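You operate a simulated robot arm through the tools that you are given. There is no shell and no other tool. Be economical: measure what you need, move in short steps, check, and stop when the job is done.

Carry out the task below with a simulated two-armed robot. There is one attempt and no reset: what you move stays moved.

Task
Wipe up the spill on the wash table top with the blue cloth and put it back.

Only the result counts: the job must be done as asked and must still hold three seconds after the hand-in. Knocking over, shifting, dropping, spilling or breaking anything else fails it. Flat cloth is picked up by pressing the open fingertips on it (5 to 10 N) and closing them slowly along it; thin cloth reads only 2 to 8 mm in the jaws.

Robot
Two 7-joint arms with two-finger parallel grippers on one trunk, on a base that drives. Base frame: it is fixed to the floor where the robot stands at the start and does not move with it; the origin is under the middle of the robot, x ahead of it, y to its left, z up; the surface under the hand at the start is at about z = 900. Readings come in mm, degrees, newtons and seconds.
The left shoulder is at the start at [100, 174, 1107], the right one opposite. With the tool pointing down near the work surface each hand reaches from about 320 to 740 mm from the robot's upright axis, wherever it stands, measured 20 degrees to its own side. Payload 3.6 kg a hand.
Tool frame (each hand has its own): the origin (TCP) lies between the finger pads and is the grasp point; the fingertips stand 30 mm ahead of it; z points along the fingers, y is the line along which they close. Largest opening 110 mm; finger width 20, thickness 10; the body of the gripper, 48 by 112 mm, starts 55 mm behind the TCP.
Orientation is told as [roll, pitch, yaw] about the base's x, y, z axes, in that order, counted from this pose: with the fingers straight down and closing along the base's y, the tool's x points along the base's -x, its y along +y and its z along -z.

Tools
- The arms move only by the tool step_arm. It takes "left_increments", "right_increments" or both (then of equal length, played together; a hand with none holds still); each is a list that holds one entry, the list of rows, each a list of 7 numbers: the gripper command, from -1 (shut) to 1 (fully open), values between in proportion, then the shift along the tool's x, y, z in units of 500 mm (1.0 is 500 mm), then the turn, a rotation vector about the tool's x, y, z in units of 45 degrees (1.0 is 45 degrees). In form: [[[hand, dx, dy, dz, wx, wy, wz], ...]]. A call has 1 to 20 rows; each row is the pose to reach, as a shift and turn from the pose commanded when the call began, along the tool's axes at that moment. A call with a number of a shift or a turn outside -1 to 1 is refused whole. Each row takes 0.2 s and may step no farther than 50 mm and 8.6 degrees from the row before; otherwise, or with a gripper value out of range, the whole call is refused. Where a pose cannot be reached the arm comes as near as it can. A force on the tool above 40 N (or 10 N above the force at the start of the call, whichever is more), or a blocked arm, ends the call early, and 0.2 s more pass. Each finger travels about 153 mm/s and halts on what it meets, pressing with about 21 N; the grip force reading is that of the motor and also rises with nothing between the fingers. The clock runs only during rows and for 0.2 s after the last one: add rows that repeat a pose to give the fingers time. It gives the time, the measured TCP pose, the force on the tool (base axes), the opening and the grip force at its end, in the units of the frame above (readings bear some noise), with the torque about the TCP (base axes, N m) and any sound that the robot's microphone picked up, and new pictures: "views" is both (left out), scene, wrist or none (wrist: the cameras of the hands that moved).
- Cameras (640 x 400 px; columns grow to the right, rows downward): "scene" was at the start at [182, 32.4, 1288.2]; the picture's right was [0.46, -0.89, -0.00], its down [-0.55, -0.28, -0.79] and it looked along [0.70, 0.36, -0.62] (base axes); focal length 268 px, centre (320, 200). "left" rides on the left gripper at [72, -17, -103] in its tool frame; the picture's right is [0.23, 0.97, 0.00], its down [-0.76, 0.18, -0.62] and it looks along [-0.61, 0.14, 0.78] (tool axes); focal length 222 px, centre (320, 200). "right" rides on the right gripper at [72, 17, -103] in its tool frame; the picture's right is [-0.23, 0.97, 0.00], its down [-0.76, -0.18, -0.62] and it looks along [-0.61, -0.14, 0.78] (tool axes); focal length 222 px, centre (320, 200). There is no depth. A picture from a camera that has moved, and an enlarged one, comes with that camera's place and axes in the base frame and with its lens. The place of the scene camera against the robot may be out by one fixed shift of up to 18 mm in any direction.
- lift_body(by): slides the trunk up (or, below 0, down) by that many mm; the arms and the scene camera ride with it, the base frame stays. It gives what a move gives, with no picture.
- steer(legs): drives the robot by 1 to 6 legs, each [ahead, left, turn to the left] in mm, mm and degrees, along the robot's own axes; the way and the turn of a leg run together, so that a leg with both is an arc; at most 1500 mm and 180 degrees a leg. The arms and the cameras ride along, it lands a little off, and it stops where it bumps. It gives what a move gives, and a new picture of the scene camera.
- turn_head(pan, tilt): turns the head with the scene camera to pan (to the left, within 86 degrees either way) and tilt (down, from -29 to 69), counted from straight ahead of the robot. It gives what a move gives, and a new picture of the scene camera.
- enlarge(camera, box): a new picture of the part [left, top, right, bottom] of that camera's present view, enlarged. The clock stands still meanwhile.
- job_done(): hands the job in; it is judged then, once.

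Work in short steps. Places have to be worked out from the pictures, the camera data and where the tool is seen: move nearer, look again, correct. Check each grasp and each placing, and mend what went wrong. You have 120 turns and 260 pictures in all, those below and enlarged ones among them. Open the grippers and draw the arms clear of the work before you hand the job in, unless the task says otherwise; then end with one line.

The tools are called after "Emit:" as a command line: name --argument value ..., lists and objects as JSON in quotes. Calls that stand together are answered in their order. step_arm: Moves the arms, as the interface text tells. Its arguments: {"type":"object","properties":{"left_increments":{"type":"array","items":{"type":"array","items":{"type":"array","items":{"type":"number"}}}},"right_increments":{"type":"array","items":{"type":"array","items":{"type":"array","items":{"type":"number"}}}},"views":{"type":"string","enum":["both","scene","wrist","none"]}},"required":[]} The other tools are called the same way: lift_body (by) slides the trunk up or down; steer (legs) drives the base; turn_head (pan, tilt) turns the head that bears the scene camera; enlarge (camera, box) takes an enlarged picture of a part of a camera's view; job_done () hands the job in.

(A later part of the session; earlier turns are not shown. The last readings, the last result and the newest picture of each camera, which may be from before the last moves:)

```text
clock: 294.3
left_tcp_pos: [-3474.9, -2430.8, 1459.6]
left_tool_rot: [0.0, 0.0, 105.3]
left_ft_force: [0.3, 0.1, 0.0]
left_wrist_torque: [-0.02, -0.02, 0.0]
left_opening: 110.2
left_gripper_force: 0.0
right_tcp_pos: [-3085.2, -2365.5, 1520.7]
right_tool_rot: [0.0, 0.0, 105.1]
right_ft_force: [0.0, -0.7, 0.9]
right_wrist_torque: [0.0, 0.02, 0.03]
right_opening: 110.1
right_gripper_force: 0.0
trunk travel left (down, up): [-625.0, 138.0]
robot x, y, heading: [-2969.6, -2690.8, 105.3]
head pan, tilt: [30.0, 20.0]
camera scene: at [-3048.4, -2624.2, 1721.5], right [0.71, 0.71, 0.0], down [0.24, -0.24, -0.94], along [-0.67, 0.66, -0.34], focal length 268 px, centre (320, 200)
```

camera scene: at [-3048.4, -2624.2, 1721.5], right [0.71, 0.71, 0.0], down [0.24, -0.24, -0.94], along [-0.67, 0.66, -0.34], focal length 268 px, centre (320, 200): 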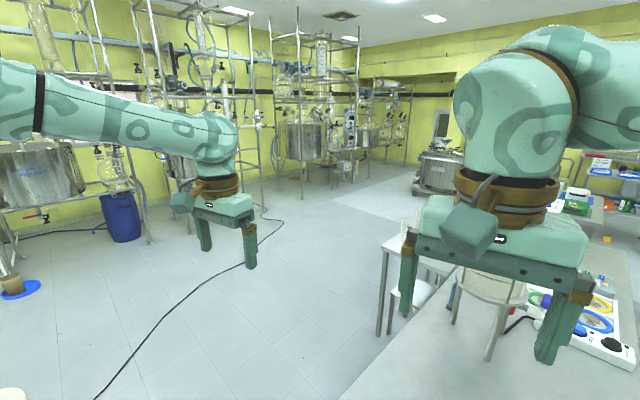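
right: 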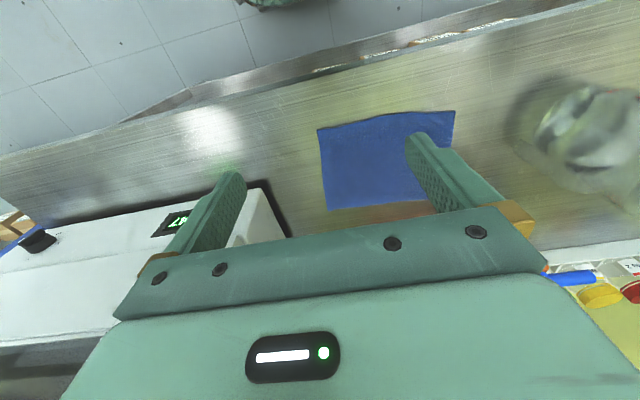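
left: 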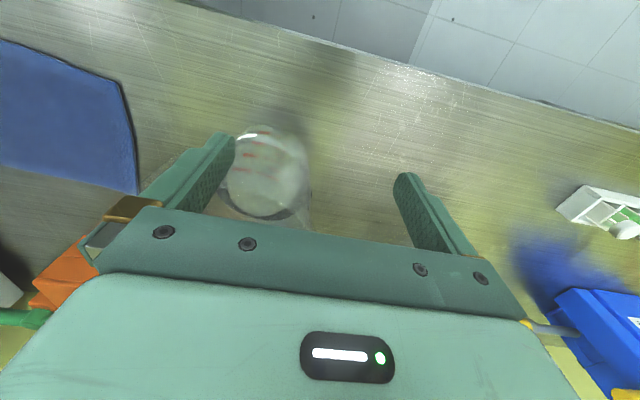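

Clean as well. I turn to view the far wall table and the window tables from here.

Emit:
steer --legs '[[0, 0, 65]]'

Emit:
enlarge --camera "scene" --box '[240, 90, 400, 190]'

Emit:
steer --legs '[[0, 0, 50]]'

Emit:
enlarge --camera "scene" --box '[240, 110, 460, 248]'

```text
clock: 297.5
left_tcp_pos: [-3423.4, -3040.5, 1459.7]
left_tool_rot: [0.0, 0.0, 170.2]
left_ft_force: [1.3, 0.0, -0.3]
left_wrist_torque: [-0.02, -0.01, -0.02]
left_opening: 109.9
left_gripper_force: 0.1
right_tcp_pos: [-3316.4, -2658.8, 1520.1]
right_tool_rot: [0.1, 0.0, 170.3]
right_ft_force: [-0.1, 0.6, 0.0]
right_wrist_torque: [-0.01, -0.01, -0.01]
right_opening: 110.1
right_gripper_force: 0.0
trunk travel left (down, up): [-625.0, 138.0]
robot x, y, heading: [-2966.1, -2697.0, 170.2]
head pan, tilt: [30.0, 20.0]
camera scene: at [-3078.8, -2732.3, 1721.6], right [-0.35, 0.94, 0.0], down [0.32, 0.12, -0.94], along [-0.88, -0.33, -0.34], focal length 268 px, centre (320, 200)
```

scene: 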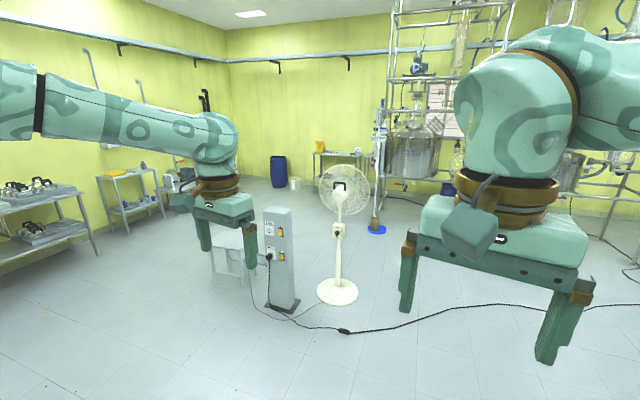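

```text
4.00 times, centred on (320, 140) of scene
camera zoom: at [-3078.8, -2732.3, 1721.6], right [-0.35, 0.94, 0.0], down [0.32, 0.12, -0.94], along [-0.88, -0.33, -0.34], focal length 1070 px, centre (320, 440)
```

zoom: 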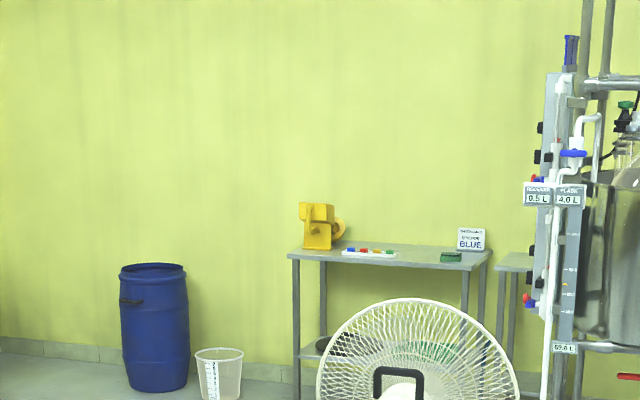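

```text
clock: 300.2
left_tcp_pos: [-2994.9, -3264.1, 1460.7]
left_tool_rot: [0.0, 0.1, -139.6]
left_ft_force: [-0.9, -0.3, 0.8]
left_wrist_torque: [0.02, 0.0, 0.01]
left_opening: 110.0
left_gripper_force: 0.0
right_tcp_pos: [-3219.9, -2937.3, 1520.2]
right_tool_rot: [0.0, 0.0, -139.8]
right_ft_force: [0.1, -0.6, 1.2]
right_wrist_torque: [-0.01, 0.0, -0.01]
right_opening: 110.0
right_gripper_force: 0.0
trunk travel left (down, up): [-625.0, 138.0]
robot x, y, heading: [-2969.2, -2694.8, -139.6]
head pan, tilt: [30.0, 20.0]
camera scene: at [-3019.8, -2798.1, 1721.6], right [-0.94, 0.34, 0.0], down [0.12, 0.32, -0.94], along [-0.32, -0.88, -0.34], focal length 268 px, centre (320, 200)
```

scene: 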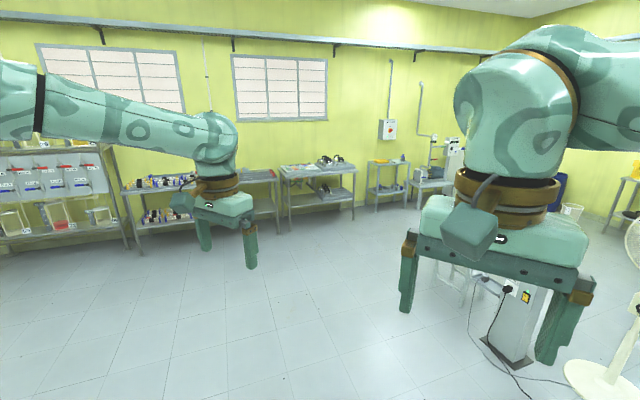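

```text
2.90 times, centred on (350, 179) of scene
camera zoom: at [-3019.8, -2798.1, 1721.6], right [-0.94, 0.34, 0.0], down [0.12, 0.32, -0.94], along [-0.32, -0.88, -0.34], focal length 775 px, centre (233, 261)
```

zoom: 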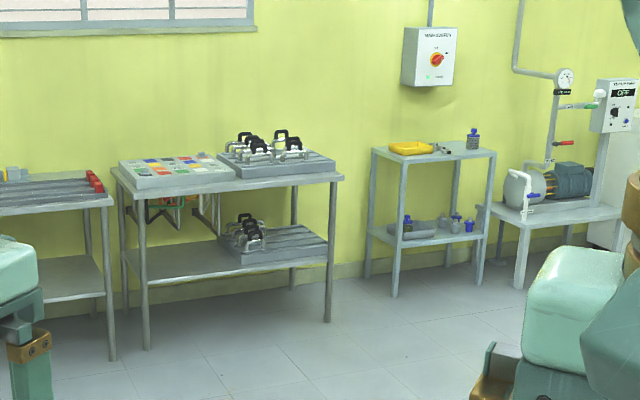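

Nothing there either. One corner remains, beyond the shelves at about (-100, -4500); I drive to look.

Emit:
steer --legs '[[0, 0, 49.6], [0, 1450, 0]]'

Emit:
enlarge --camera "scene" --box '[230, 80, 470, 230]'

Emit:
turn_head --pan 80 --tilt 25

```text
clock: 309.7
left_tcp_pos: [-1093.3, -3096.8, 1459.2]
left_tool_rot: [0.0, 0.1, -90.6]
left_ft_force: [-0.4, 0.0, -0.9]
left_wrist_torque: [0.04, -0.02, -0.01]
left_opening: 109.8
left_gripper_force: 0.1
right_tcp_pos: [-1486.2, -3054.0, 1520.9]
right_tool_rot: [0.0, 0.0, -90.6]
right_ft_force: [-0.2, -1.0, 0.3]
right_wrist_torque: [0.02, 0.01, 0.02]
right_opening: 110.0
right_gripper_force: 0.1
trunk travel left (down, up): [-625.0, 138.0]
robot x, y, heading: [-1509.9, -2703.9, -90.2]
head pan, tilt: [30.0, 20.0]
camera scene: at [-1470.1, -2806.6, 1721.6], right [-0.87, -0.49, 0.0], down [-0.17, 0.3, -0.94], along [0.46, -0.82, -0.34], focal length 268 px, centre (320, 200)
```

scene: 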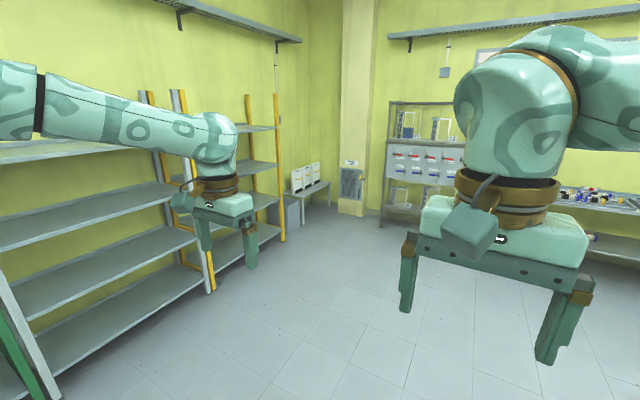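

```text
2.67 times, centred on (350, 155) of scene
camera zoom: at [-1470.1, -2806.6, 1721.6], right [-0.87, -0.49, 0.0], down [-0.17, 0.3, -0.94], along [0.46, -0.82, -0.34], focal length 713 px, centre (240, 320)
```

zoom: 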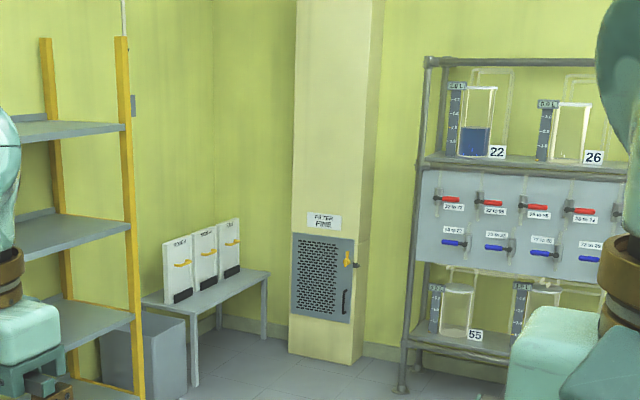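

```text
clock: 310.9
left_tcp_pos: [-1092.5, -3097.1, 1458.9]
left_tool_rot: [0.1, 0.0, -90.6]
left_ft_force: [0.2, 0.6, -0.2]
left_wrist_torque: [0.02, -0.05, 0.01]
left_opening: 110.1
left_gripper_force: 0.1
right_tcp_pos: [-1488.1, -3054.0, 1521.5]
right_tool_rot: [0.0, 0.1, -90.6]
right_ft_force: [-0.2, -0.4, 0.3]
right_wrist_torque: [0.03, 0.04, 0.0]
right_opening: 109.9
right_gripper_force: 0.2
trunk travel left (down, up): [-625.0, 138.0]
robot x, y, heading: [-1508.5, -2704.1, -90.2]
head pan, tilt: [80.0, 25.0]
camera scene: at [-1425.1, -2742.4, 1713.5], right [-0.18, -0.98, 0.0], down [-0.42, 0.08, -0.91], along [0.89, -0.17, -0.42], focal length 268 px, centre (320, 200)
```

scene: 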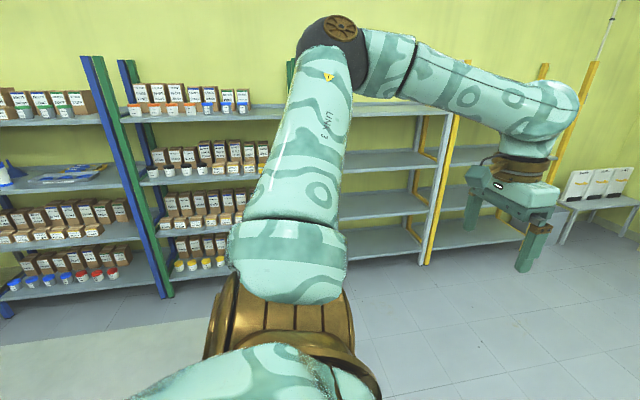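

Not here. The central table's plain half was always hidden by my arm; I look at it from its far side with the arms' gap facing it.

Emit:
steer --legs '[[0, -450, 0], [0, 0, 90], [0, 1300, 0]]'

Emit:
turn_head --pan 25 --tilt 38

Emit:
turn_head --pan -25 --tilt 45

```text
clock: 323.5
left_tcp_pos: [-1570.9, -992.8, 1459.5]
left_tool_rot: [0.0, 0.1, -0.2]
left_ft_force: [-0.2, 0.5, 0.5]
left_wrist_torque: [0.0, -0.01, 0.0]
left_opening: 110.0
left_gripper_force: 0.1
right_tcp_pos: [-1610.0, -1388.1, 1520.1]
right_tool_rot: [-0.1, 0.1, -0.1]
right_ft_force: [0.3, -0.2, 0.4]
right_wrist_torque: [0.0, 0.0, 0.0]
right_opening: 109.9
right_gripper_force: 0.1
trunk travel left (down, up): [-625.0, 138.0]
robot x, y, heading: [-1959.6, -1410.3, -0.0]
head pan, tilt: [80.0, 25.0]
camera scene: at [-1938.1, -1327.9, 1713.5], right [0.98, -0.17, 0.0], down [-0.07, -0.42, -0.91], along [0.16, 0.89, -0.42], focal length 268 px, centre (320, 200)
```

scene: 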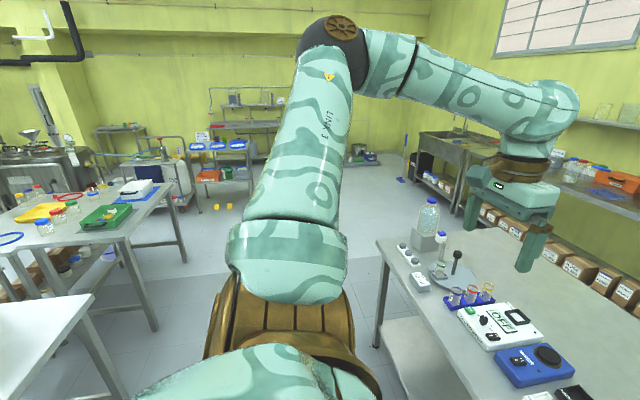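

```text
clock: 324.8
left_tcp_pos: [-1569.8, -992.5, 1459.8]
left_tool_rot: [0.0, 0.0, 0.0]
left_ft_force: [-0.4, 0.9, 0.0]
left_wrist_torque: [0.01, -0.01, 0.01]
left_opening: 110.0
left_gripper_force: 0.0
right_tcp_pos: [-1610.6, -1387.1, 1520.3]
right_tool_rot: [-0.1, 0.1, -0.2]
right_ft_force: [0.5, 0.0, -0.2]
right_wrist_torque: [0.01, -0.01, 0.0]
right_opening: 110.2
right_gripper_force: 0.1
trunk travel left (down, up): [-625.0, 138.0]
robot x, y, heading: [-1957.3, -1414.8, -0.1]
head pan, tilt: [25.0, 38.0]
camera scene: at [-1875.8, -1381.6, 1693.2], right [0.42, -0.91, 0.0], down [-0.56, -0.26, -0.79], along [0.71, 0.33, -0.62], focal length 268 px, centre (320, 200)
```

scene: 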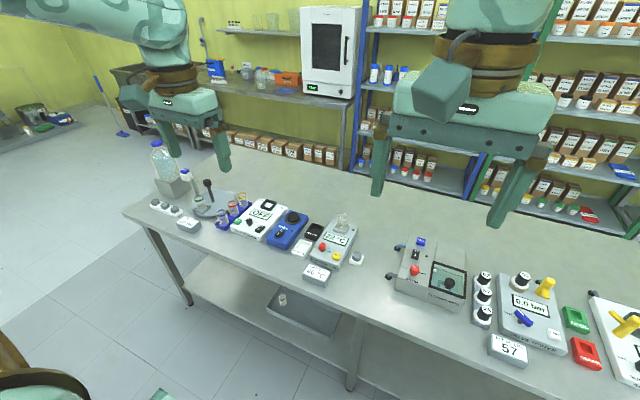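

```text
clock: 325.9
left_tcp_pos: [-1570.4, -993.8, 1459.0]
left_tool_rot: [0.0, 0.0, -0.1]
left_ft_force: [-0.5, 0.9, 0.8]
left_wrist_torque: [0.0, 0.0, 0.0]
left_opening: 109.9
left_gripper_force: 0.0
right_tcp_pos: [-1611.3, -1388.1, 1521.2]
right_tool_rot: [-0.1, 0.0, -0.1]
right_ft_force: [0.4, -0.3, -0.3]
right_wrist_torque: [0.01, -0.01, -0.02]
right_opening: 110.2
right_gripper_force: 0.1
trunk travel left (down, up): [-625.0, 138.0]
robot x, y, heading: [-1958.5, -1412.6, 0.0]
head pan, tilt: [-25.0, 45.0]
camera scene: at [-1880.3, -1452.5, 1682.9], right [-0.42, -0.91, 0.0], down [-0.64, 0.3, -0.71], along [0.64, -0.3, -0.71], focal length 268 px, centre (320, 200)
```

scene: 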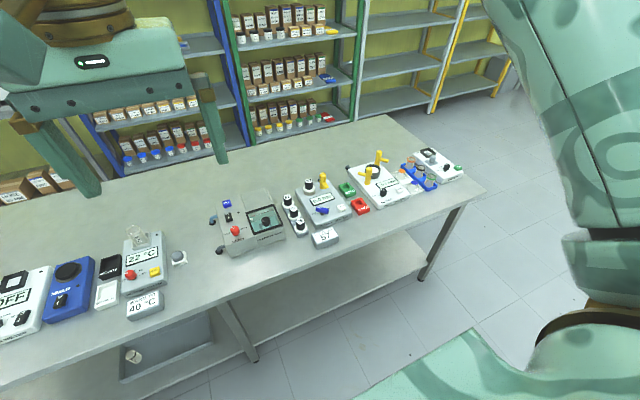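

The central table is dry too. The last unseen quadrant is behind the tray table by the reactors and tank; I go look there.

Emit:
steer --legs '[[0, 1450, 0], [0, 1450, 0], [0, 0, 150]]'

Emit:
turn_head --pan 30 --tilt 25

Emit:
enlarge --camera "scene" --box '[230, 60, 450, 198]'

Emit:
steer --legs '[[0, 0, -35]]'

Emit:
enlarge --camera "scene" --box '[230, 80, 470, 230]'

```text
clock: 346.2
left_tcp_pos: [-2508.9, 1320.7, 1459.5]
left_tool_rot: [0.0, 0.0, 151.7]
left_ft_force: [0.1, -0.3, -0.7]
left_wrist_torque: [0.0, -0.01, -0.02]
left_opening: 110.4
left_gripper_force: 0.0
right_tcp_pos: [-2285.9, 1650.0, 1520.8]
right_tool_rot: [0.1, 0.0, 151.6]
right_ft_force: [0.0, -0.8, 0.0]
right_wrist_torque: [-0.03, 0.01, -0.01]
right_opening: 110.2
right_gripper_force: 0.0
trunk travel left (down, up): [-625.0, 138.0]
robot x, y, heading: [-1973.7, 1505.0, 151.4]
head pan, tilt: [-25.0, 45.0]
camera scene: at [-2037.8, 1568.3, 1682.9], right [0.8, 0.6, 0.0], down [0.42, -0.57, -0.71], along [-0.42, 0.57, -0.71], focal length 268 px, centre (320, 200)
```

scene: 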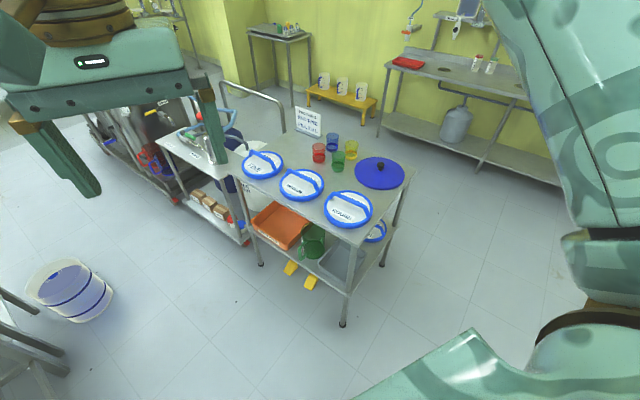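

```text
clock: 347.5
left_tcp_pos: [-2508.4, 1321.7, 1459.9]
left_tool_rot: [0.1, 0.0, 151.6]
left_ft_force: [0.1, 0.7, -0.1]
left_wrist_torque: [0.03, -0.01, 0.01]
left_opening: 109.9
left_gripper_force: 0.1
right_tcp_pos: [-2286.7, 1650.3, 1520.8]
right_tool_rot: [0.0, 0.0, 151.4]
right_ft_force: [-0.9, 0.2, -0.4]
right_wrist_torque: [0.01, -0.03, -0.01]
right_opening: 110.2
right_gripper_force: 0.1
trunk travel left (down, up): [-625.0, 138.0]
robot x, y, heading: [-1966.2, 1506.0, 151.7]
head pan, tilt: [30.0, 25.0]
camera scene: at [-2081.4, 1500.5, 1713.4], right [-0.03, 1.0, 0.0], down [0.42, 0.01, -0.91], along [-0.91, -0.02, -0.42], focal length 268 px, centre (320, 200)
```

scene: 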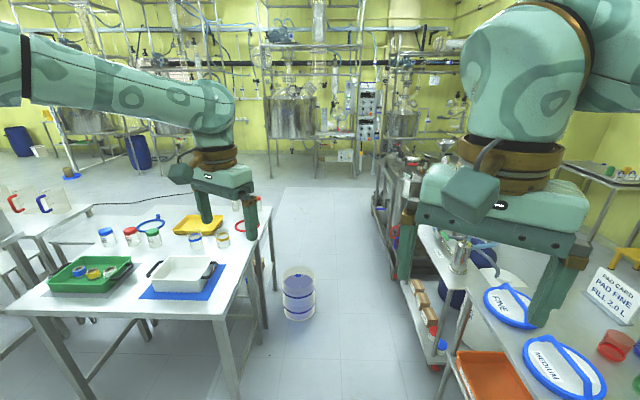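

```text
2.90 times, centred on (340, 129) of scene
camera zoom: at [-2081.4, 1500.5, 1713.4], right [-0.03, 1.0, 0.0], down [0.42, 0.01, -0.91], along [-0.91, -0.02, -0.42], focal length 775 px, centre (262, 406)
```

zoom: 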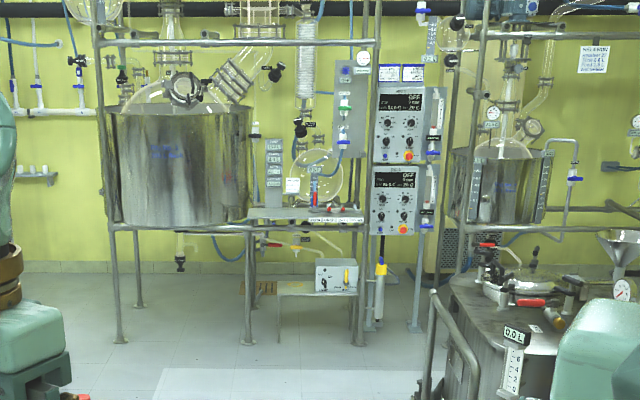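

```text
clock: 349.6
left_tcp_pos: [-2516.7, 1665.6, 1459.4]
left_tool_rot: [0.0, 0.0, 116.4]
left_ft_force: [0.2, 0.3, -0.2]
left_wrist_torque: [0.0, 0.02, -0.01]
left_opening: 110.0
left_gripper_force: 0.1
right_tcp_pos: [-2144.9, 1804.6, 1521.9]
right_tool_rot: [-0.1, 0.1, 116.5]
right_ft_force: [0.5, -1.1, 0.0]
right_wrist_torque: [0.01, 0.0, -0.01]
right_opening: 109.9
right_gripper_force: 0.0
trunk travel left (down, up): [-625.0, 138.0]
robot x, y, heading: [-1967.5, 1503.8, 116.6]
head pan, tilt: [30.0, 25.0]
camera scene: at [-2060.9, 1559.0, 1713.5], right [0.55, 0.83, 0.0], down [0.35, -0.23, -0.91], along [-0.76, 0.5, -0.42], focal length 268 px, centre (320, 200)
```

scene: 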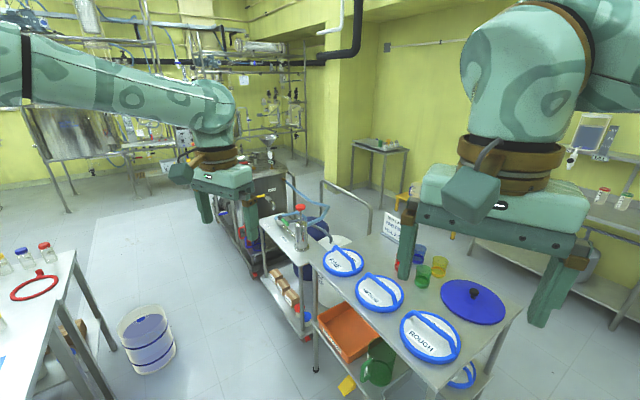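

```text
2.67 times, centred on (350, 155) of scene
camera zoom: at [-2060.9, 1559.0, 1713.5], right [0.55, 0.83, 0.0], down [0.35, -0.23, -0.91], along [-0.76, 0.5, -0.42], focal length 713 px, centre (240, 320)
```

zoom: 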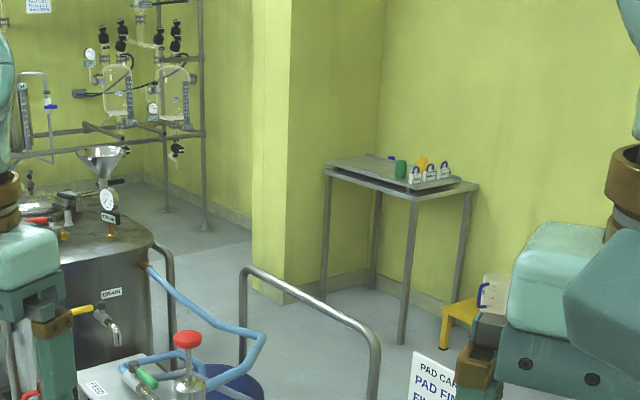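

I take one more close look at the bright tray table, enlarged.

Emit:
steer --legs '[[0, 0, 80]]'

Emit:
turn_head --pan 30 --tilt 40

Emit:
enlarge --camera "scene" --box '[230, 60, 450, 198]'

```text
clock: 353.4
left_tcp_pos: [-2220.2, 993.4, 1460.5]
left_tool_rot: [0.0, 0.1, -163.3]
left_ft_force: [0.6, -0.1, -0.1]
left_wrist_torque: [-0.05, 0.0, 0.02]
left_opening: 110.2
left_gripper_force: 0.0
right_tcp_pos: [-2296.2, 1381.7, 1520.4]
right_tool_rot: [0.1, -0.1, -163.2]
right_ft_force: [0.7, 0.9, -0.4]
right_wrist_torque: [-0.01, -0.01, -0.04]
right_opening: 110.0
right_gripper_force: 0.0
trunk travel left (down, up): [-625.0, 138.0]
robot x, y, heading: [-1969.5, 1506.6, -163.3]
head pan, tilt: [30.0, 25.0]
camera scene: at [-2053.3, 1426.2, 1713.5], right [-0.73, 0.68, 0.0], down [0.29, 0.31, -0.91], along [-0.62, -0.66, -0.42], focal length 268 px, centre (320, 200)
```

scene: 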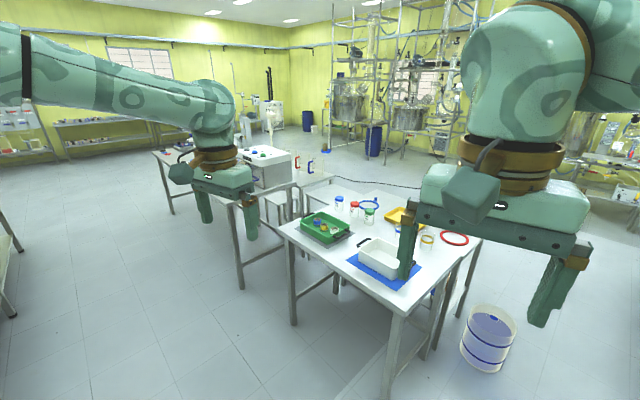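

```text
clock: 354.2
left_tcp_pos: [-2219.5, 993.4, 1460.0]
left_tool_rot: [0.0, -0.1, -163.3]
left_ft_force: [0.4, -0.4, 0.2]
left_wrist_torque: [0.0, -0.02, -0.01]
left_opening: 109.9
left_gripper_force: 0.1
right_tcp_pos: [-2296.3, 1383.2, 1521.6]
right_tool_rot: [0.0, 0.0, -163.3]
right_ft_force: [0.0, 0.2, -0.4]
right_wrist_torque: [0.0, 0.03, 0.01]
right_opening: 110.1
right_gripper_force: 0.0
trunk travel left (down, up): [-625.0, 138.0]
robot x, y, heading: [-1971.8, 1506.3, -163.3]
head pan, tilt: [30.0, 40.0]
camera scene: at [-2048.2, 1431.2, 1690.2], right [-0.73, 0.68, 0.0], down [0.44, 0.47, -0.77], along [-0.52, -0.56, -0.64], focal length 268 px, centre (320, 200)
```

scene: 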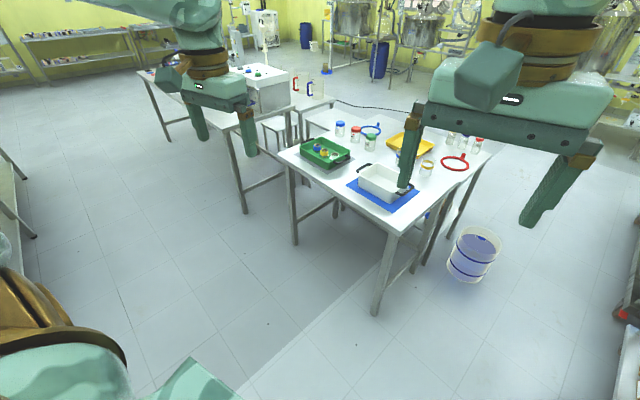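

```text
2.90 times, centred on (340, 129) of scene
camera zoom: at [-2048.2, 1431.2, 1690.2], right [-0.73, 0.68, 0.0], down [0.44, 0.47, -0.77], along [-0.52, -0.56, -0.64], focal length 775 px, centre (262, 406)
```

zoom: 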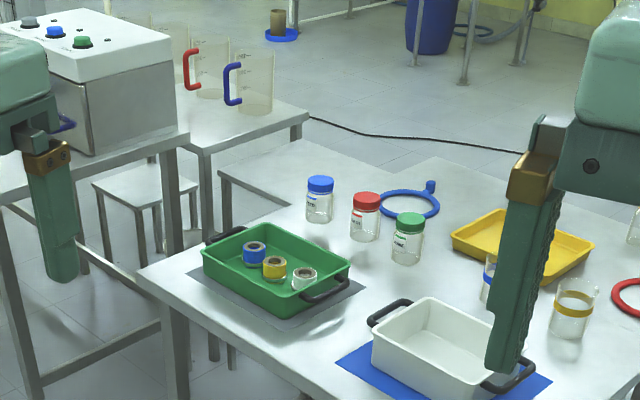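

All dry. I return to the start bench and inspect its whole top at high magnification from above.

Emit:
steer --legs '[[0, 0, 163.3], [0, -600, 0], [1450, 0, 0], [250, -600, 0]]'

Emit:
turn_head --pan 0 --tilt 55

Emit:
enlarge --camera "scene" --box '[180, 50, 420, 200]'

Emit:
enlarge --camera "scene" --box '[400, 80, 640, 230]'

Emit:
enlarge --camera "scene" --box '[0, 50, 240, 200]'

```text
clock: 374.3
left_tcp_pos: [114.3, 710.3, 1459.4]
left_tool_rot: [0.0, 0.0, -0.4]
left_ft_force: [-0.4, 0.1, -0.3]
left_wrist_torque: [-0.01, 0.01, -0.01]
left_opening: 109.9
left_gripper_force: 0.0
right_tcp_pos: [72.3, 317.4, 1521.7]
right_tool_rot: [0.0, 0.0, -0.5]
right_ft_force: [0.1, -0.9, 0.0]
right_wrist_torque: [0.01, 0.02, -0.02]
right_opening: 110.1
right_gripper_force: 0.0
trunk travel left (down, up): [-625.0, 138.0]
robot x, y, heading: [-276.6, 296.3, -0.4]
head pan, tilt: [30.0, 40.0]
camera scene: at [-198.3, 330.9, 1690.2], right [0.49, -0.87, 0.0], down [-0.56, -0.32, -0.77], along [0.67, 0.38, -0.64], focal length 268 px, centre (320, 200)
```

scene: 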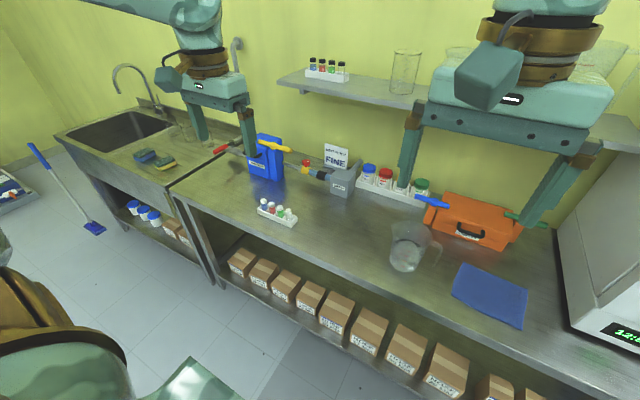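

```text
clock: 375.2
left_tcp_pos: [114.4, 710.3, 1458.9]
left_tool_rot: [0.1, 0.0, -0.3]
left_ft_force: [-0.2, -1.2, 0.2]
left_wrist_torque: [0.03, 0.03, -0.02]
left_opening: 109.9
left_gripper_force: 0.2
right_tcp_pos: [70.9, 317.2, 1521.8]
right_tool_rot: [0.0, 0.0, -0.4]
right_ft_force: [0.2, -0.1, 0.5]
right_wrist_torque: [0.0, -0.01, 0.0]
right_opening: 109.8
right_gripper_force: 0.1
trunk travel left (down, up): [-625.0, 138.0]
robot x, y, heading: [-274.6, 292.2, -0.4]
head pan, tilt: [0.0, 55.0]
camera scene: at [-200.0, 288.1, 1669.5], right [-0.01, -1.0, 0.0], down [-0.82, 0.0, -0.57], along [0.57, 0.0, -0.82], focal length 268 px, centre (320, 200)
```

scene: 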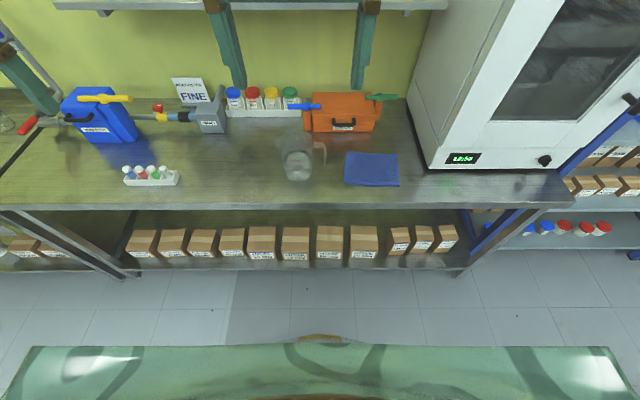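

```text
2.67 times, centred on (300, 125) of scene
camera zoom: at [-200.0, 288.1, 1669.5], right [-0.01, -1.0, 0.0], down [-0.82, 0.0, -0.57], along [0.57, 0.0, -0.82], focal length 713 px, centre (373, 400)
```

zoom: 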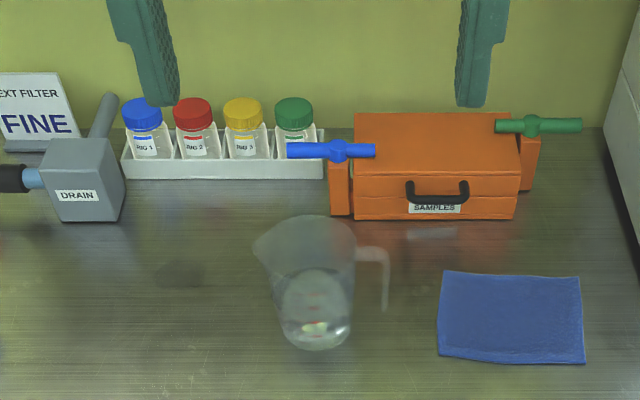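

```text
2.67 times, centred on (520, 155) of scene
camera zoom: at [-200.0, 288.1, 1669.5], right [-0.01, -1.0, 0.0], down [-0.82, 0.0, -0.57], along [0.57, 0.0, -0.82], focal length 713 px, centre (-213, 320)
```

zoom: 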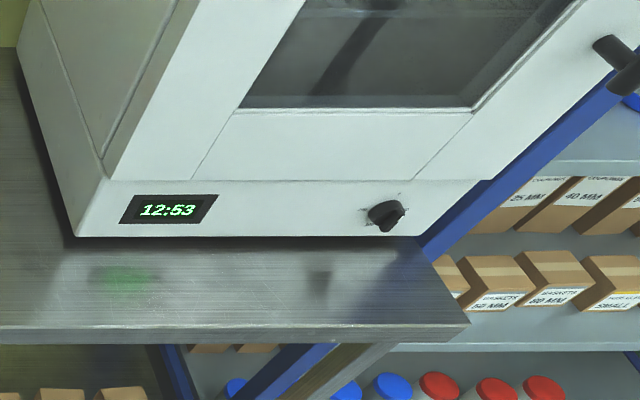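

```text
2.67 times, centred on (120, 125) of scene
camera zoom: at [-200.0, 288.1, 1669.5], right [-0.01, -1.0, 0.0], down [-0.82, 0.0, -0.57], along [0.57, 0.0, -0.82], focal length 713 px, centre (853, 400)
```

zoom: 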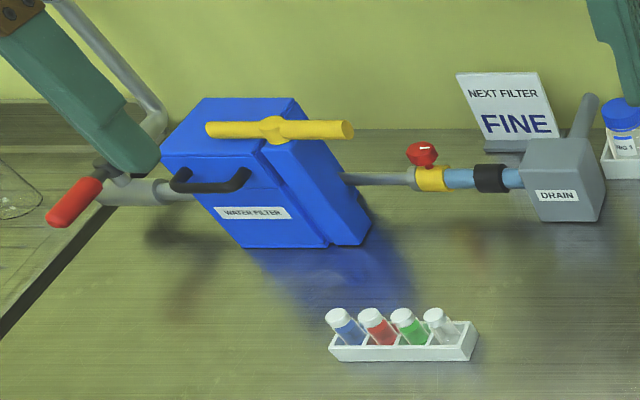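

A faint dark blotch shows on the bench left of the jug, at about (575, 590), consistent from two viewpoints, so it is on the surface rather than a reflection. I enlarge it.

Emit:
enlarge --camera "scene" --box '[200, 120, 300, 182]'

Emit:
steer --legs '[[0, 450, 0]]'

Emit:
enlarge --camera "scene" --box '[280, 70, 440, 170]'

```text
6.40 times, centred on (250, 151) of scene
camera zoom: at [-200.0, 288.1, 1669.5], right [-0.01, -1.0, 0.0], down [-0.82, 0.0, -0.57], along [0.57, 0.0, -0.82], focal length 1712 px, centre (768, 514)
```

zoom: 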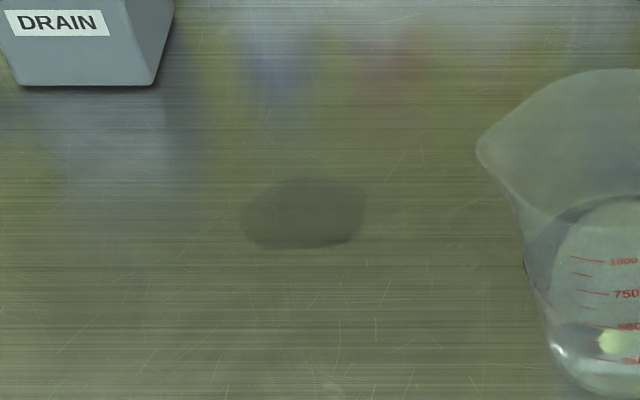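

```text
clock: 377.9
left_tcp_pos: [116.3, 1156.6, 1459.3]
left_tool_rot: [0.0, 0.0, -0.3]
left_ft_force: [0.9, -0.4, 0.4]
left_wrist_torque: [0.02, -0.02, 0.02]
left_opening: 109.9
left_gripper_force: 0.1
right_tcp_pos: [75.1, 762.3, 1521.7]
right_tool_rot: [0.1, 0.0, -0.3]
right_ft_force: [0.3, 0.1, 1.1]
right_wrist_torque: [0.0, -0.03, 0.01]
right_opening: 110.0
right_gripper_force: 0.0
trunk travel left (down, up): [-625.0, 138.0]
robot x, y, heading: [-275.9, 741.5, -0.3]
head pan, tilt: [0.0, 55.0]
camera scene: at [-197.7, 733.3, 1669.5], right [0.0, -1.0, 0.0], down [-0.82, 0.0, -0.57], along [0.57, 0.0, -0.82], focal length 268 px, centre (320, 200)
```

scene: 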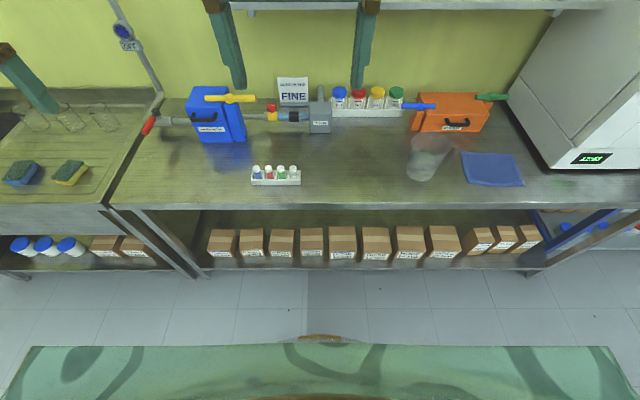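

```text
4.00 times, centred on (360, 120) of scene
camera zoom: at [-197.7, 733.3, 1669.5], right [0.0, -1.0, 0.0], down [-0.82, 0.0, -0.57], along [0.57, 0.0, -0.82], focal length 1070 px, centre (160, 520)
```

zoom: 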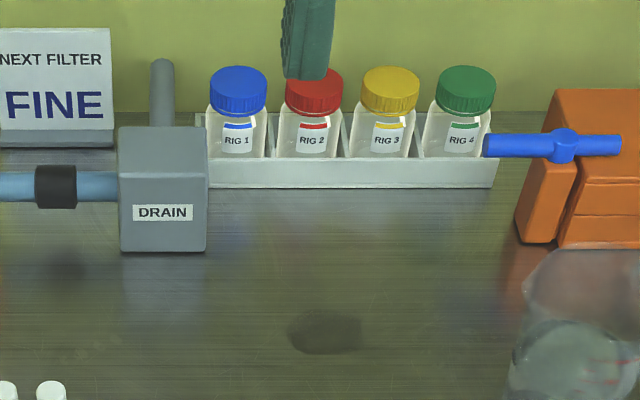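

Found it: a clear dark puddle at about (570, 568), roughly 60 × 80 mm, left of the jug on the bench. I lower the trunk again and raise the left hand a little for clearance.

Emit:
lift_body --by -400

Emit:
step_arm --left_increments '[[[1, 0, 0, -0.08, 0, 0, 0], [1, 0, 0, -0.16, 0, 0, 0], [1, 0, 0, -0.24, 0, 0, 0], [1, 0, 0, -0.24, 0, 0, 0]]]' --views "none"

Emit:
steer --legs '[[100, -600, 0]]'

```text
clock: 381.8
left_tcp_pos: [114.0, 1158.0, 1059.3]
left_tool_rot: [0.1, 0.0, -0.2]
left_ft_force: [-0.1, -0.5, 0.4]
left_wrist_torque: [0.01, -0.02, -0.02]
left_opening: 110.1
left_gripper_force: 0.0
right_tcp_pos: [73.6, 763.6, 1122.0]
right_tool_rot: [0.0, 0.1, -0.2]
right_ft_force: [-0.2, -0.5, 1.3]
right_wrist_torque: [0.04, -0.02, 0.03]
right_opening: 110.1
right_gripper_force: 0.1
trunk travel left (down, up): [-225.0, 538.0]
robot x, y, heading: [-276.2, 738.7, -0.1]
head pan, tilt: [0.0, 55.0]
```

```text
clock: 382.8
left_tcp_pos: [113.8, 1158.0, 1119.4]
left_tool_rot: [0.0, 0.0, -0.1]
left_ft_force: [0.2, 0.4, -0.8]
left_wrist_torque: [0.03, 0.0, 0.01]
left_opening: 109.9
left_gripper_force: 0.2
left hand out of reach, approached as far as the arm can: row 2, 3, 4
right_tcp_pos: [74.9, 763.0, 1120.6]
right_tool_rot: [0.0, 0.0, -0.3]
right_ft_force: [0.6, 0.3, 0.3]
right_wrist_torque: [0.05, 0.03, 0.01]
right_opening: 110.2
right_gripper_force: 0.1
trunk travel left (down, up): [-225.0, 538.0]
robot x, y, heading: [-271.6, 743.1, -0.1]
head pan, tilt: [0.0, 55.0]
```

```text
clock: 386.2
left_tcp_pos: [212.6, 557.8, 1118.2]
left_tool_rot: [0.0, -0.1, -0.3]
left_ft_force: [-0.2, -0.6, 0.6]
left_wrist_torque: [0.03, -0.03, 0.01]
left_opening: 110.2
left_gripper_force: 0.0
right_tcp_pos: [171.3, 163.4, 1120.5]
right_tool_rot: [0.1, 0.0, -0.2]
right_ft_force: [0.6, -0.4, -0.6]
right_wrist_torque: [0.03, -0.03, 0.01]
right_opening: 109.9
right_gripper_force: 0.0
trunk travel left (down, up): [-225.0, 538.0]
robot x, y, heading: [-174.0, 141.8, -0.4]
head pan, tilt: [0.0, 55.0]
camera scene: at [1.5, 134.2, 1264.7], right [0.0, -1.0, 0.0], down [-0.82, 0.0, -0.57], along [0.57, 0.0, -0.82], focal length 268 px, centre (320, 200)
```

scene: 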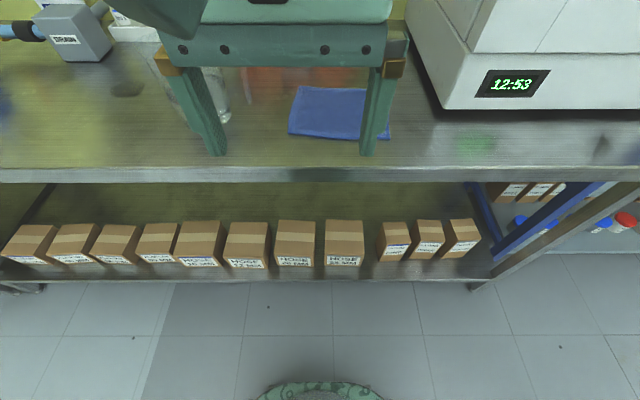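

The puddle is visible from here too. I roll up to the bench with the right hand over the cloth.

Emit:
steer --legs '[[0, -65, 0], [170, 0, 0]]'

Emit:
enlarge --camera "right" --box '[0, 0, 640, 400]'

```text
clock: 388.2
left_tcp_pos: [385.6, 492.2, 1119.0]
left_tool_rot: [0.0, 0.1, -0.4]
left_ft_force: [0.8, 0.7, 0.2]
left_wrist_torque: [0.03, 0.02, 0.02]
left_opening: 109.8
left_gripper_force: 0.1
right_tcp_pos: [344.0, 98.5, 1120.5]
right_tool_rot: [0.0, 0.1, -0.4]
right_ft_force: [-0.8, -0.5, -0.5]
right_wrist_torque: [-0.02, 0.02, -0.02]
right_opening: 110.2
right_gripper_force: 0.1
trunk travel left (down, up): [-225.0, 538.0]
robot x, y, heading: [-4.3, 74.3, -0.2]
head pan, tilt: [0.0, 55.0]
camera scene: at [173.3, 68.8, 1264.4], right [-0.01, -1.0, 0.0], down [-0.82, 0.0, -0.57], along [0.57, 0.0, -0.82], focal length 268 px, centre (320, 200)
```

scene: 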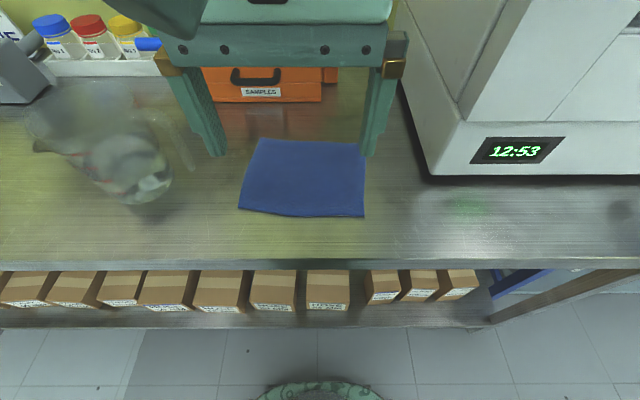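

```text
1.00 times, centred on (320, 200) of right (not enlarged: the box is as wide or as high as the picture)
camera zoom: at [271.2, 114.6, 1224.1], right [0.23, 0.97, 0.0], down [0.76, -0.18, 0.62], along [0.6, -0.15, -0.78], focal length 222 px, centre (320, 200)
```

zoom: 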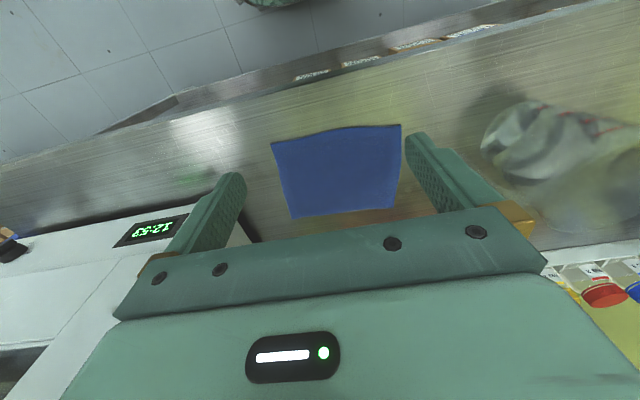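

The wrist view puts the cloth's corners at about (410,201), (393,5), (550,-12), (571,184). I aim to pinch it 28 mm inside the middle of its front edge: first hover at (430, 101, 955) with the jaws at 60 mm.

Emit:
step_arm --right_increments '[[[0.09, -0.06, 0, 0.05, 0, 0, 0], [0.09, -0.12, 0.002, 0.1, 0, 0, 0], [0.09, -0.172, 0.005, 0.17, 0, 0, 0], [0.09, -0.172, 0.005, 0.26, 0, 0, 0], [0.09, -0.172, 0.005, 0.33, 0, 0, 0], [0.09, -0.172, 0.005, 0.33, 0, 0, 0]]]' --views "both"

```text
clock: 389.6
left_tcp_pos: [379.8, 493.1, 1121.2]
left_tool_rot: [-0.2, -0.2, -0.3]
left_ft_force: [0.1, 0.5, -0.1]
left_wrist_torque: [-0.01, -0.01, -0.02]
left_opening: 109.9
left_gripper_force: 0.0
right_tcp_pos: [424.3, 100.6, 958.3]
right_tool_rot: [0.0, -0.3, -0.3]
right_ft_force: [0.2, 0.8, 0.4]
right_wrist_torque: [0.03, 0.05, -0.03]
right_opening: 59.9
right_gripper_force: 0.0
trunk travel left (down, up): [-225.0, 538.0]
robot x, y, heading: [-8.1, 75.3, -0.2]
head pan, tilt: [0.0, 55.0]
camera scene: at [167.0, 69.7, 1265.6], right [-0.01, -1.0, 0.0], down [-0.82, 0.0, -0.58], along [0.58, 0.0, -0.82], focal length 268 px, centre (320, 200)
camera right: at [351.4, 117.0, 1060.6], right [0.23, 0.97, 0.0], down [0.76, -0.18, 0.63], along [0.61, -0.15, -0.78], focal length 222 px, centre (320, 200)
```

scene: 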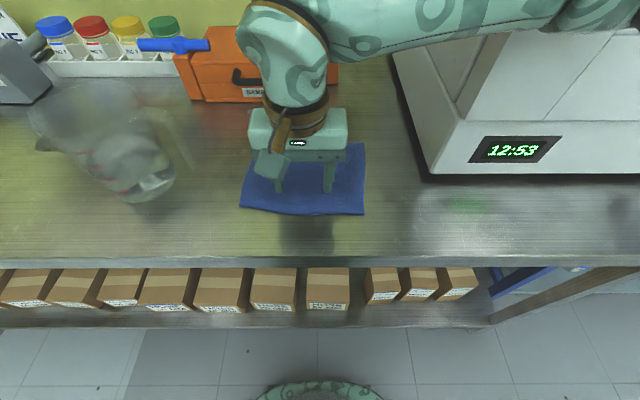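
right: 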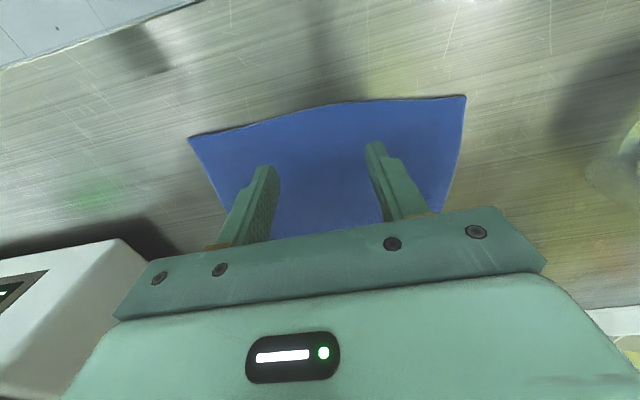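

The fingers hover well inside the front edge. I go down 24 mm gently and read the force.

Emit:
step_arm --right_increments '[[[0.09, 0, 0, 0.02, 0, 0, 0], [0.09, 0, 0, 0.036, 0, 0, 0], [0.09, 0, 0, 0.048, 0, 0, 0], [0.09, 0, 0, 0.048, 0, 0, 0]]]' --views "none"

```text
clock: 390.6
left_tcp_pos: [378.2, 493.4, 1122.0]
left_tool_rot: [-0.1, -0.4, -0.4]
left_ft_force: [-0.1, 0.1, 0.5]
left_wrist_torque: [0.03, 0.01, -0.02]
left_opening: 110.1
left_gripper_force: 0.0
right_tcp_pos: [423.0, 100.6, 935.2]
right_tool_rot: [0.0, -0.3, -0.4]
right_ft_force: [-0.7, -0.7, 0.8]
right_wrist_torque: [-0.04, -0.03, 0.0]
right_opening: 59.8
right_gripper_force: 0.0
trunk travel left (down, up): [-225.0, 538.0]
robot x, y, heading: [-4.3, 76.0, -0.2]
head pan, tilt: [0.0, 55.0]
```

No contact yet at 935. I go on in small steps.

Emit:
step_arm --right_increments '[[[0.09, 0, 0, 0.006, 0, 0, 0], [0.09, 0, 0, 0.006, 0, 0, 0]]]' --views "none"

Emit:
step_arm --right_increments '[[[0.09, 0, 0, 0.004, 0, 0, 0], [0.09, 0, 0, 0.004, 0, 0, 0]]]' --views "none"

```text
clock: 391.2
left_tcp_pos: [377.7, 493.4, 1121.7]
left_tool_rot: [-0.1, -0.3, -0.4]
left_ft_force: [0.3, 0.4, 0.3]
left_wrist_torque: [0.0, 0.01, -0.01]
left_opening: 110.2
left_gripper_force: 0.1
right_tcp_pos: [423.8, 101.0, 932.8]
right_tool_rot: [0.0, -0.4, -0.4]
right_ft_force: [-1.3, -2.5, 20.0]
right_wrist_torque: [-0.08, 0.11, -0.05]
right_opening: 59.7
right_gripper_force: 0.0
trunk travel left (down, up): [-225.0, 538.0]
robot x, y, heading: [-4.8, 76.0, -0.3]
head pan, tilt: [0.0, 55.0]
```

```text
clock: 391.6
left_tcp_pos: [377.6, 493.4, 1121.6]
left_tool_rot: [0.0, -0.3, -0.4]
left_ft_force: [0.2, -0.6, 0.6]
left_wrist_torque: [0.0, -0.01, 0.0]
left_opening: 109.9
left_gripper_force: 0.0
right_tcp_pos: [423.9, 101.1, 933.4]
right_tool_rot: [0.2, -0.5, -0.4]
right_ft_force: [-3.2, -1.7, 12.9]
right_wrist_torque: [-0.14, 0.09, -0.07]
right_opening: 60.0
right_gripper_force: 0.0
trunk travel left (down, up): [-225.0, 538.0]
robot x, y, heading: [-4.3, 78.2, -0.5]
head pan, tilt: [0.0, 55.0]
stopped in row 2 (right hand): the force on the tool passed its limit at 48 N (the readings are from after the stop); the commanded pose is now the measured one
```

Contact at 933, about 13 N. I ease off half a millimetre and close slowly along the cloth.

Emit:
step_arm --right_increments '[[[0.09, 0, 0, -0.001, 0, 0, 0], [0.02, 0, 0, -0.001, 0, 0, 0], [-0.05, 0, 0, -0.001, 0, 0, 0], [-0.12, 0, 0, -0.001, 0, 0, 0], [-0.19, 0, 0, -0.001, 0, 0, 0], [-0.26, 0, 0, -0.001, 0, 0, 0], [-0.33, 0, 0, -0.001, 0, 0, 0], [-0.4, 0, 0, -0.001, 0, 0, 0], [-0.47, 0, 0, -0.001, 0, 0, 0], [-0.54, 0, 0, -0.001, 0, 0, 0], [-0.61, 0, 0, -0.001, 0, 0, 0], [-0.68, 0, 0, -0.001, 0, 0, 0], [-0.75, 0, 0, -0.001, 0, 0, 0], [-0.82, 0, 0, -0.001, 0, 0, 0], [-0.9, 0, 0, -0.001, 0, 0, 0], [-1, 0, 0, -0.001, 0, 0, 0], [-1, 0, 0, -0.001, 0, 0, 0], [-1, 0, 0, -0.001, 0, 0, 0]]]' --views "both"

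```text
clock: 395.4
left_tcp_pos: [377.2, 493.3, 1122.1]
left_tool_rot: [-0.2, -0.5, -0.4]
left_ft_force: [-0.5, 0.5, 0.5]
left_wrist_torque: [0.02, 0.03, -0.02]
left_opening: 110.2
left_gripper_force: 0.1
right_tcp_pos: [424.1, 101.1, 932.3]
right_tool_rot: [0.1, -0.5, -0.5]
right_ft_force: [1.2, 0.1, 24.8]
right_wrist_torque: [0.01, 0.02, -0.01]
right_opening: 8.7
right_gripper_force: 20.7
trunk travel left (down, up): [-225.0, 538.0]
robot x, y, heading: [-1.5, 81.0, -0.2]
head pan, tilt: [0.0, 55.0]
camera scene: at [164.8, 69.9, 1265.9], right [-0.01, -1.0, 0.0], down [-0.82, 0.0, -0.58], along [0.58, 0.0, -0.82], focal length 268 px, centre (320, 200)
camera right: at [350.5, 117.5, 1035.4], right [0.24, 0.97, 0.0], down [0.76, -0.19, 0.63], along [0.61, -0.14, -0.78], focal length 222 px, centre (320, 200)
```

scene: 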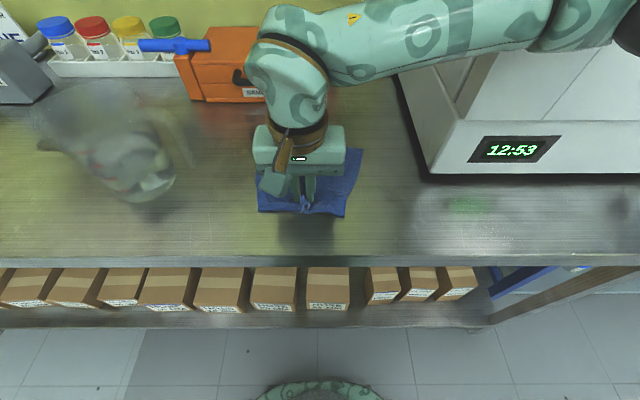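
right: 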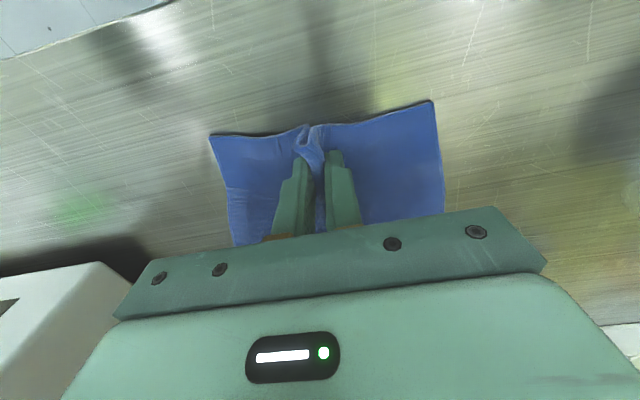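

The fold is caught: 8.7 mm in the jaws. I lift 60 mm and check.

Emit:
step_arm --right_increments '[[[-1, 0, 0, -0.02, 0, 0, 0], [-1, 0, 0, -0.06, 0, 0, 0], [-1, 0, 0, -0.12, 0, 0, 0], [-1, 0, 0, -0.12, 0, 0, 0]]]' --views "both"

```text
clock: 396.4
left_tcp_pos: [384.4, 492.4, 1119.0]
left_tool_rot: [0.0, -0.1, -0.4]
left_ft_force: [-0.2, 0.4, -0.4]
left_wrist_torque: [0.03, 0.04, -0.01]
left_opening: 110.1
left_gripper_force: 0.0
right_tcp_pos: [430.2, 99.7, 990.5]
right_tool_rot: [0.3, -0.1, -0.5]
right_ft_force: [0.4, -1.0, 0.5]
right_wrist_torque: [-0.02, -0.01, 0.01]
right_opening: 7.7
right_gripper_force: 21.4
trunk travel left (down, up): [-225.0, 538.0]
robot x, y, heading: [-5.0, 77.8, -0.1]
head pan, tilt: [0.0, 55.0]
camera scene: at [172.4, 68.7, 1264.7], right [-0.01, -1.0, 0.0], down [-0.82, 0.0, -0.57], along [0.57, 0.0, -0.82], focal length 268 px, centre (320, 200)
camera right: at [356.5, 116.1, 1093.3], right [0.24, 0.97, 0.0], down [0.76, -0.19, 0.62], along [0.61, -0.14, -0.78], focal length 222 px, centre (320, 200)
```

scene: 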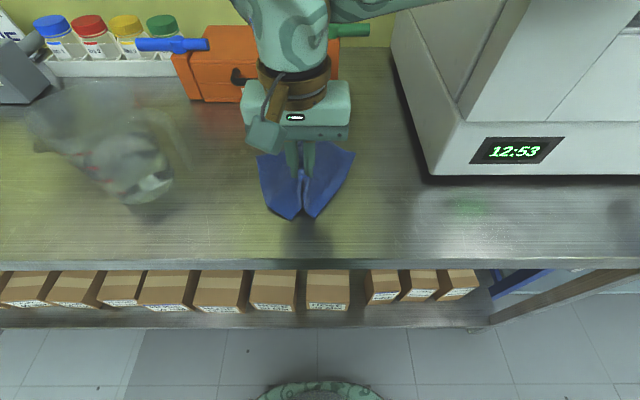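
right: 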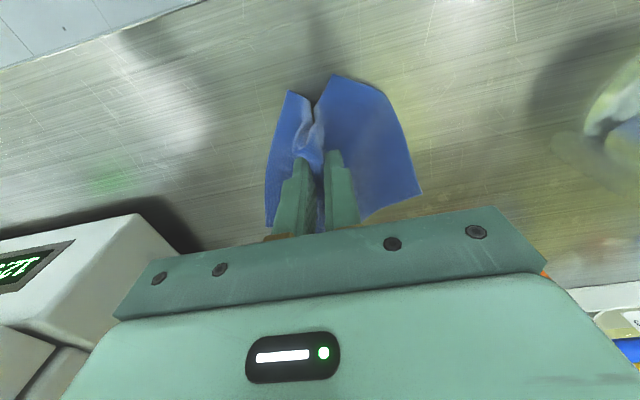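

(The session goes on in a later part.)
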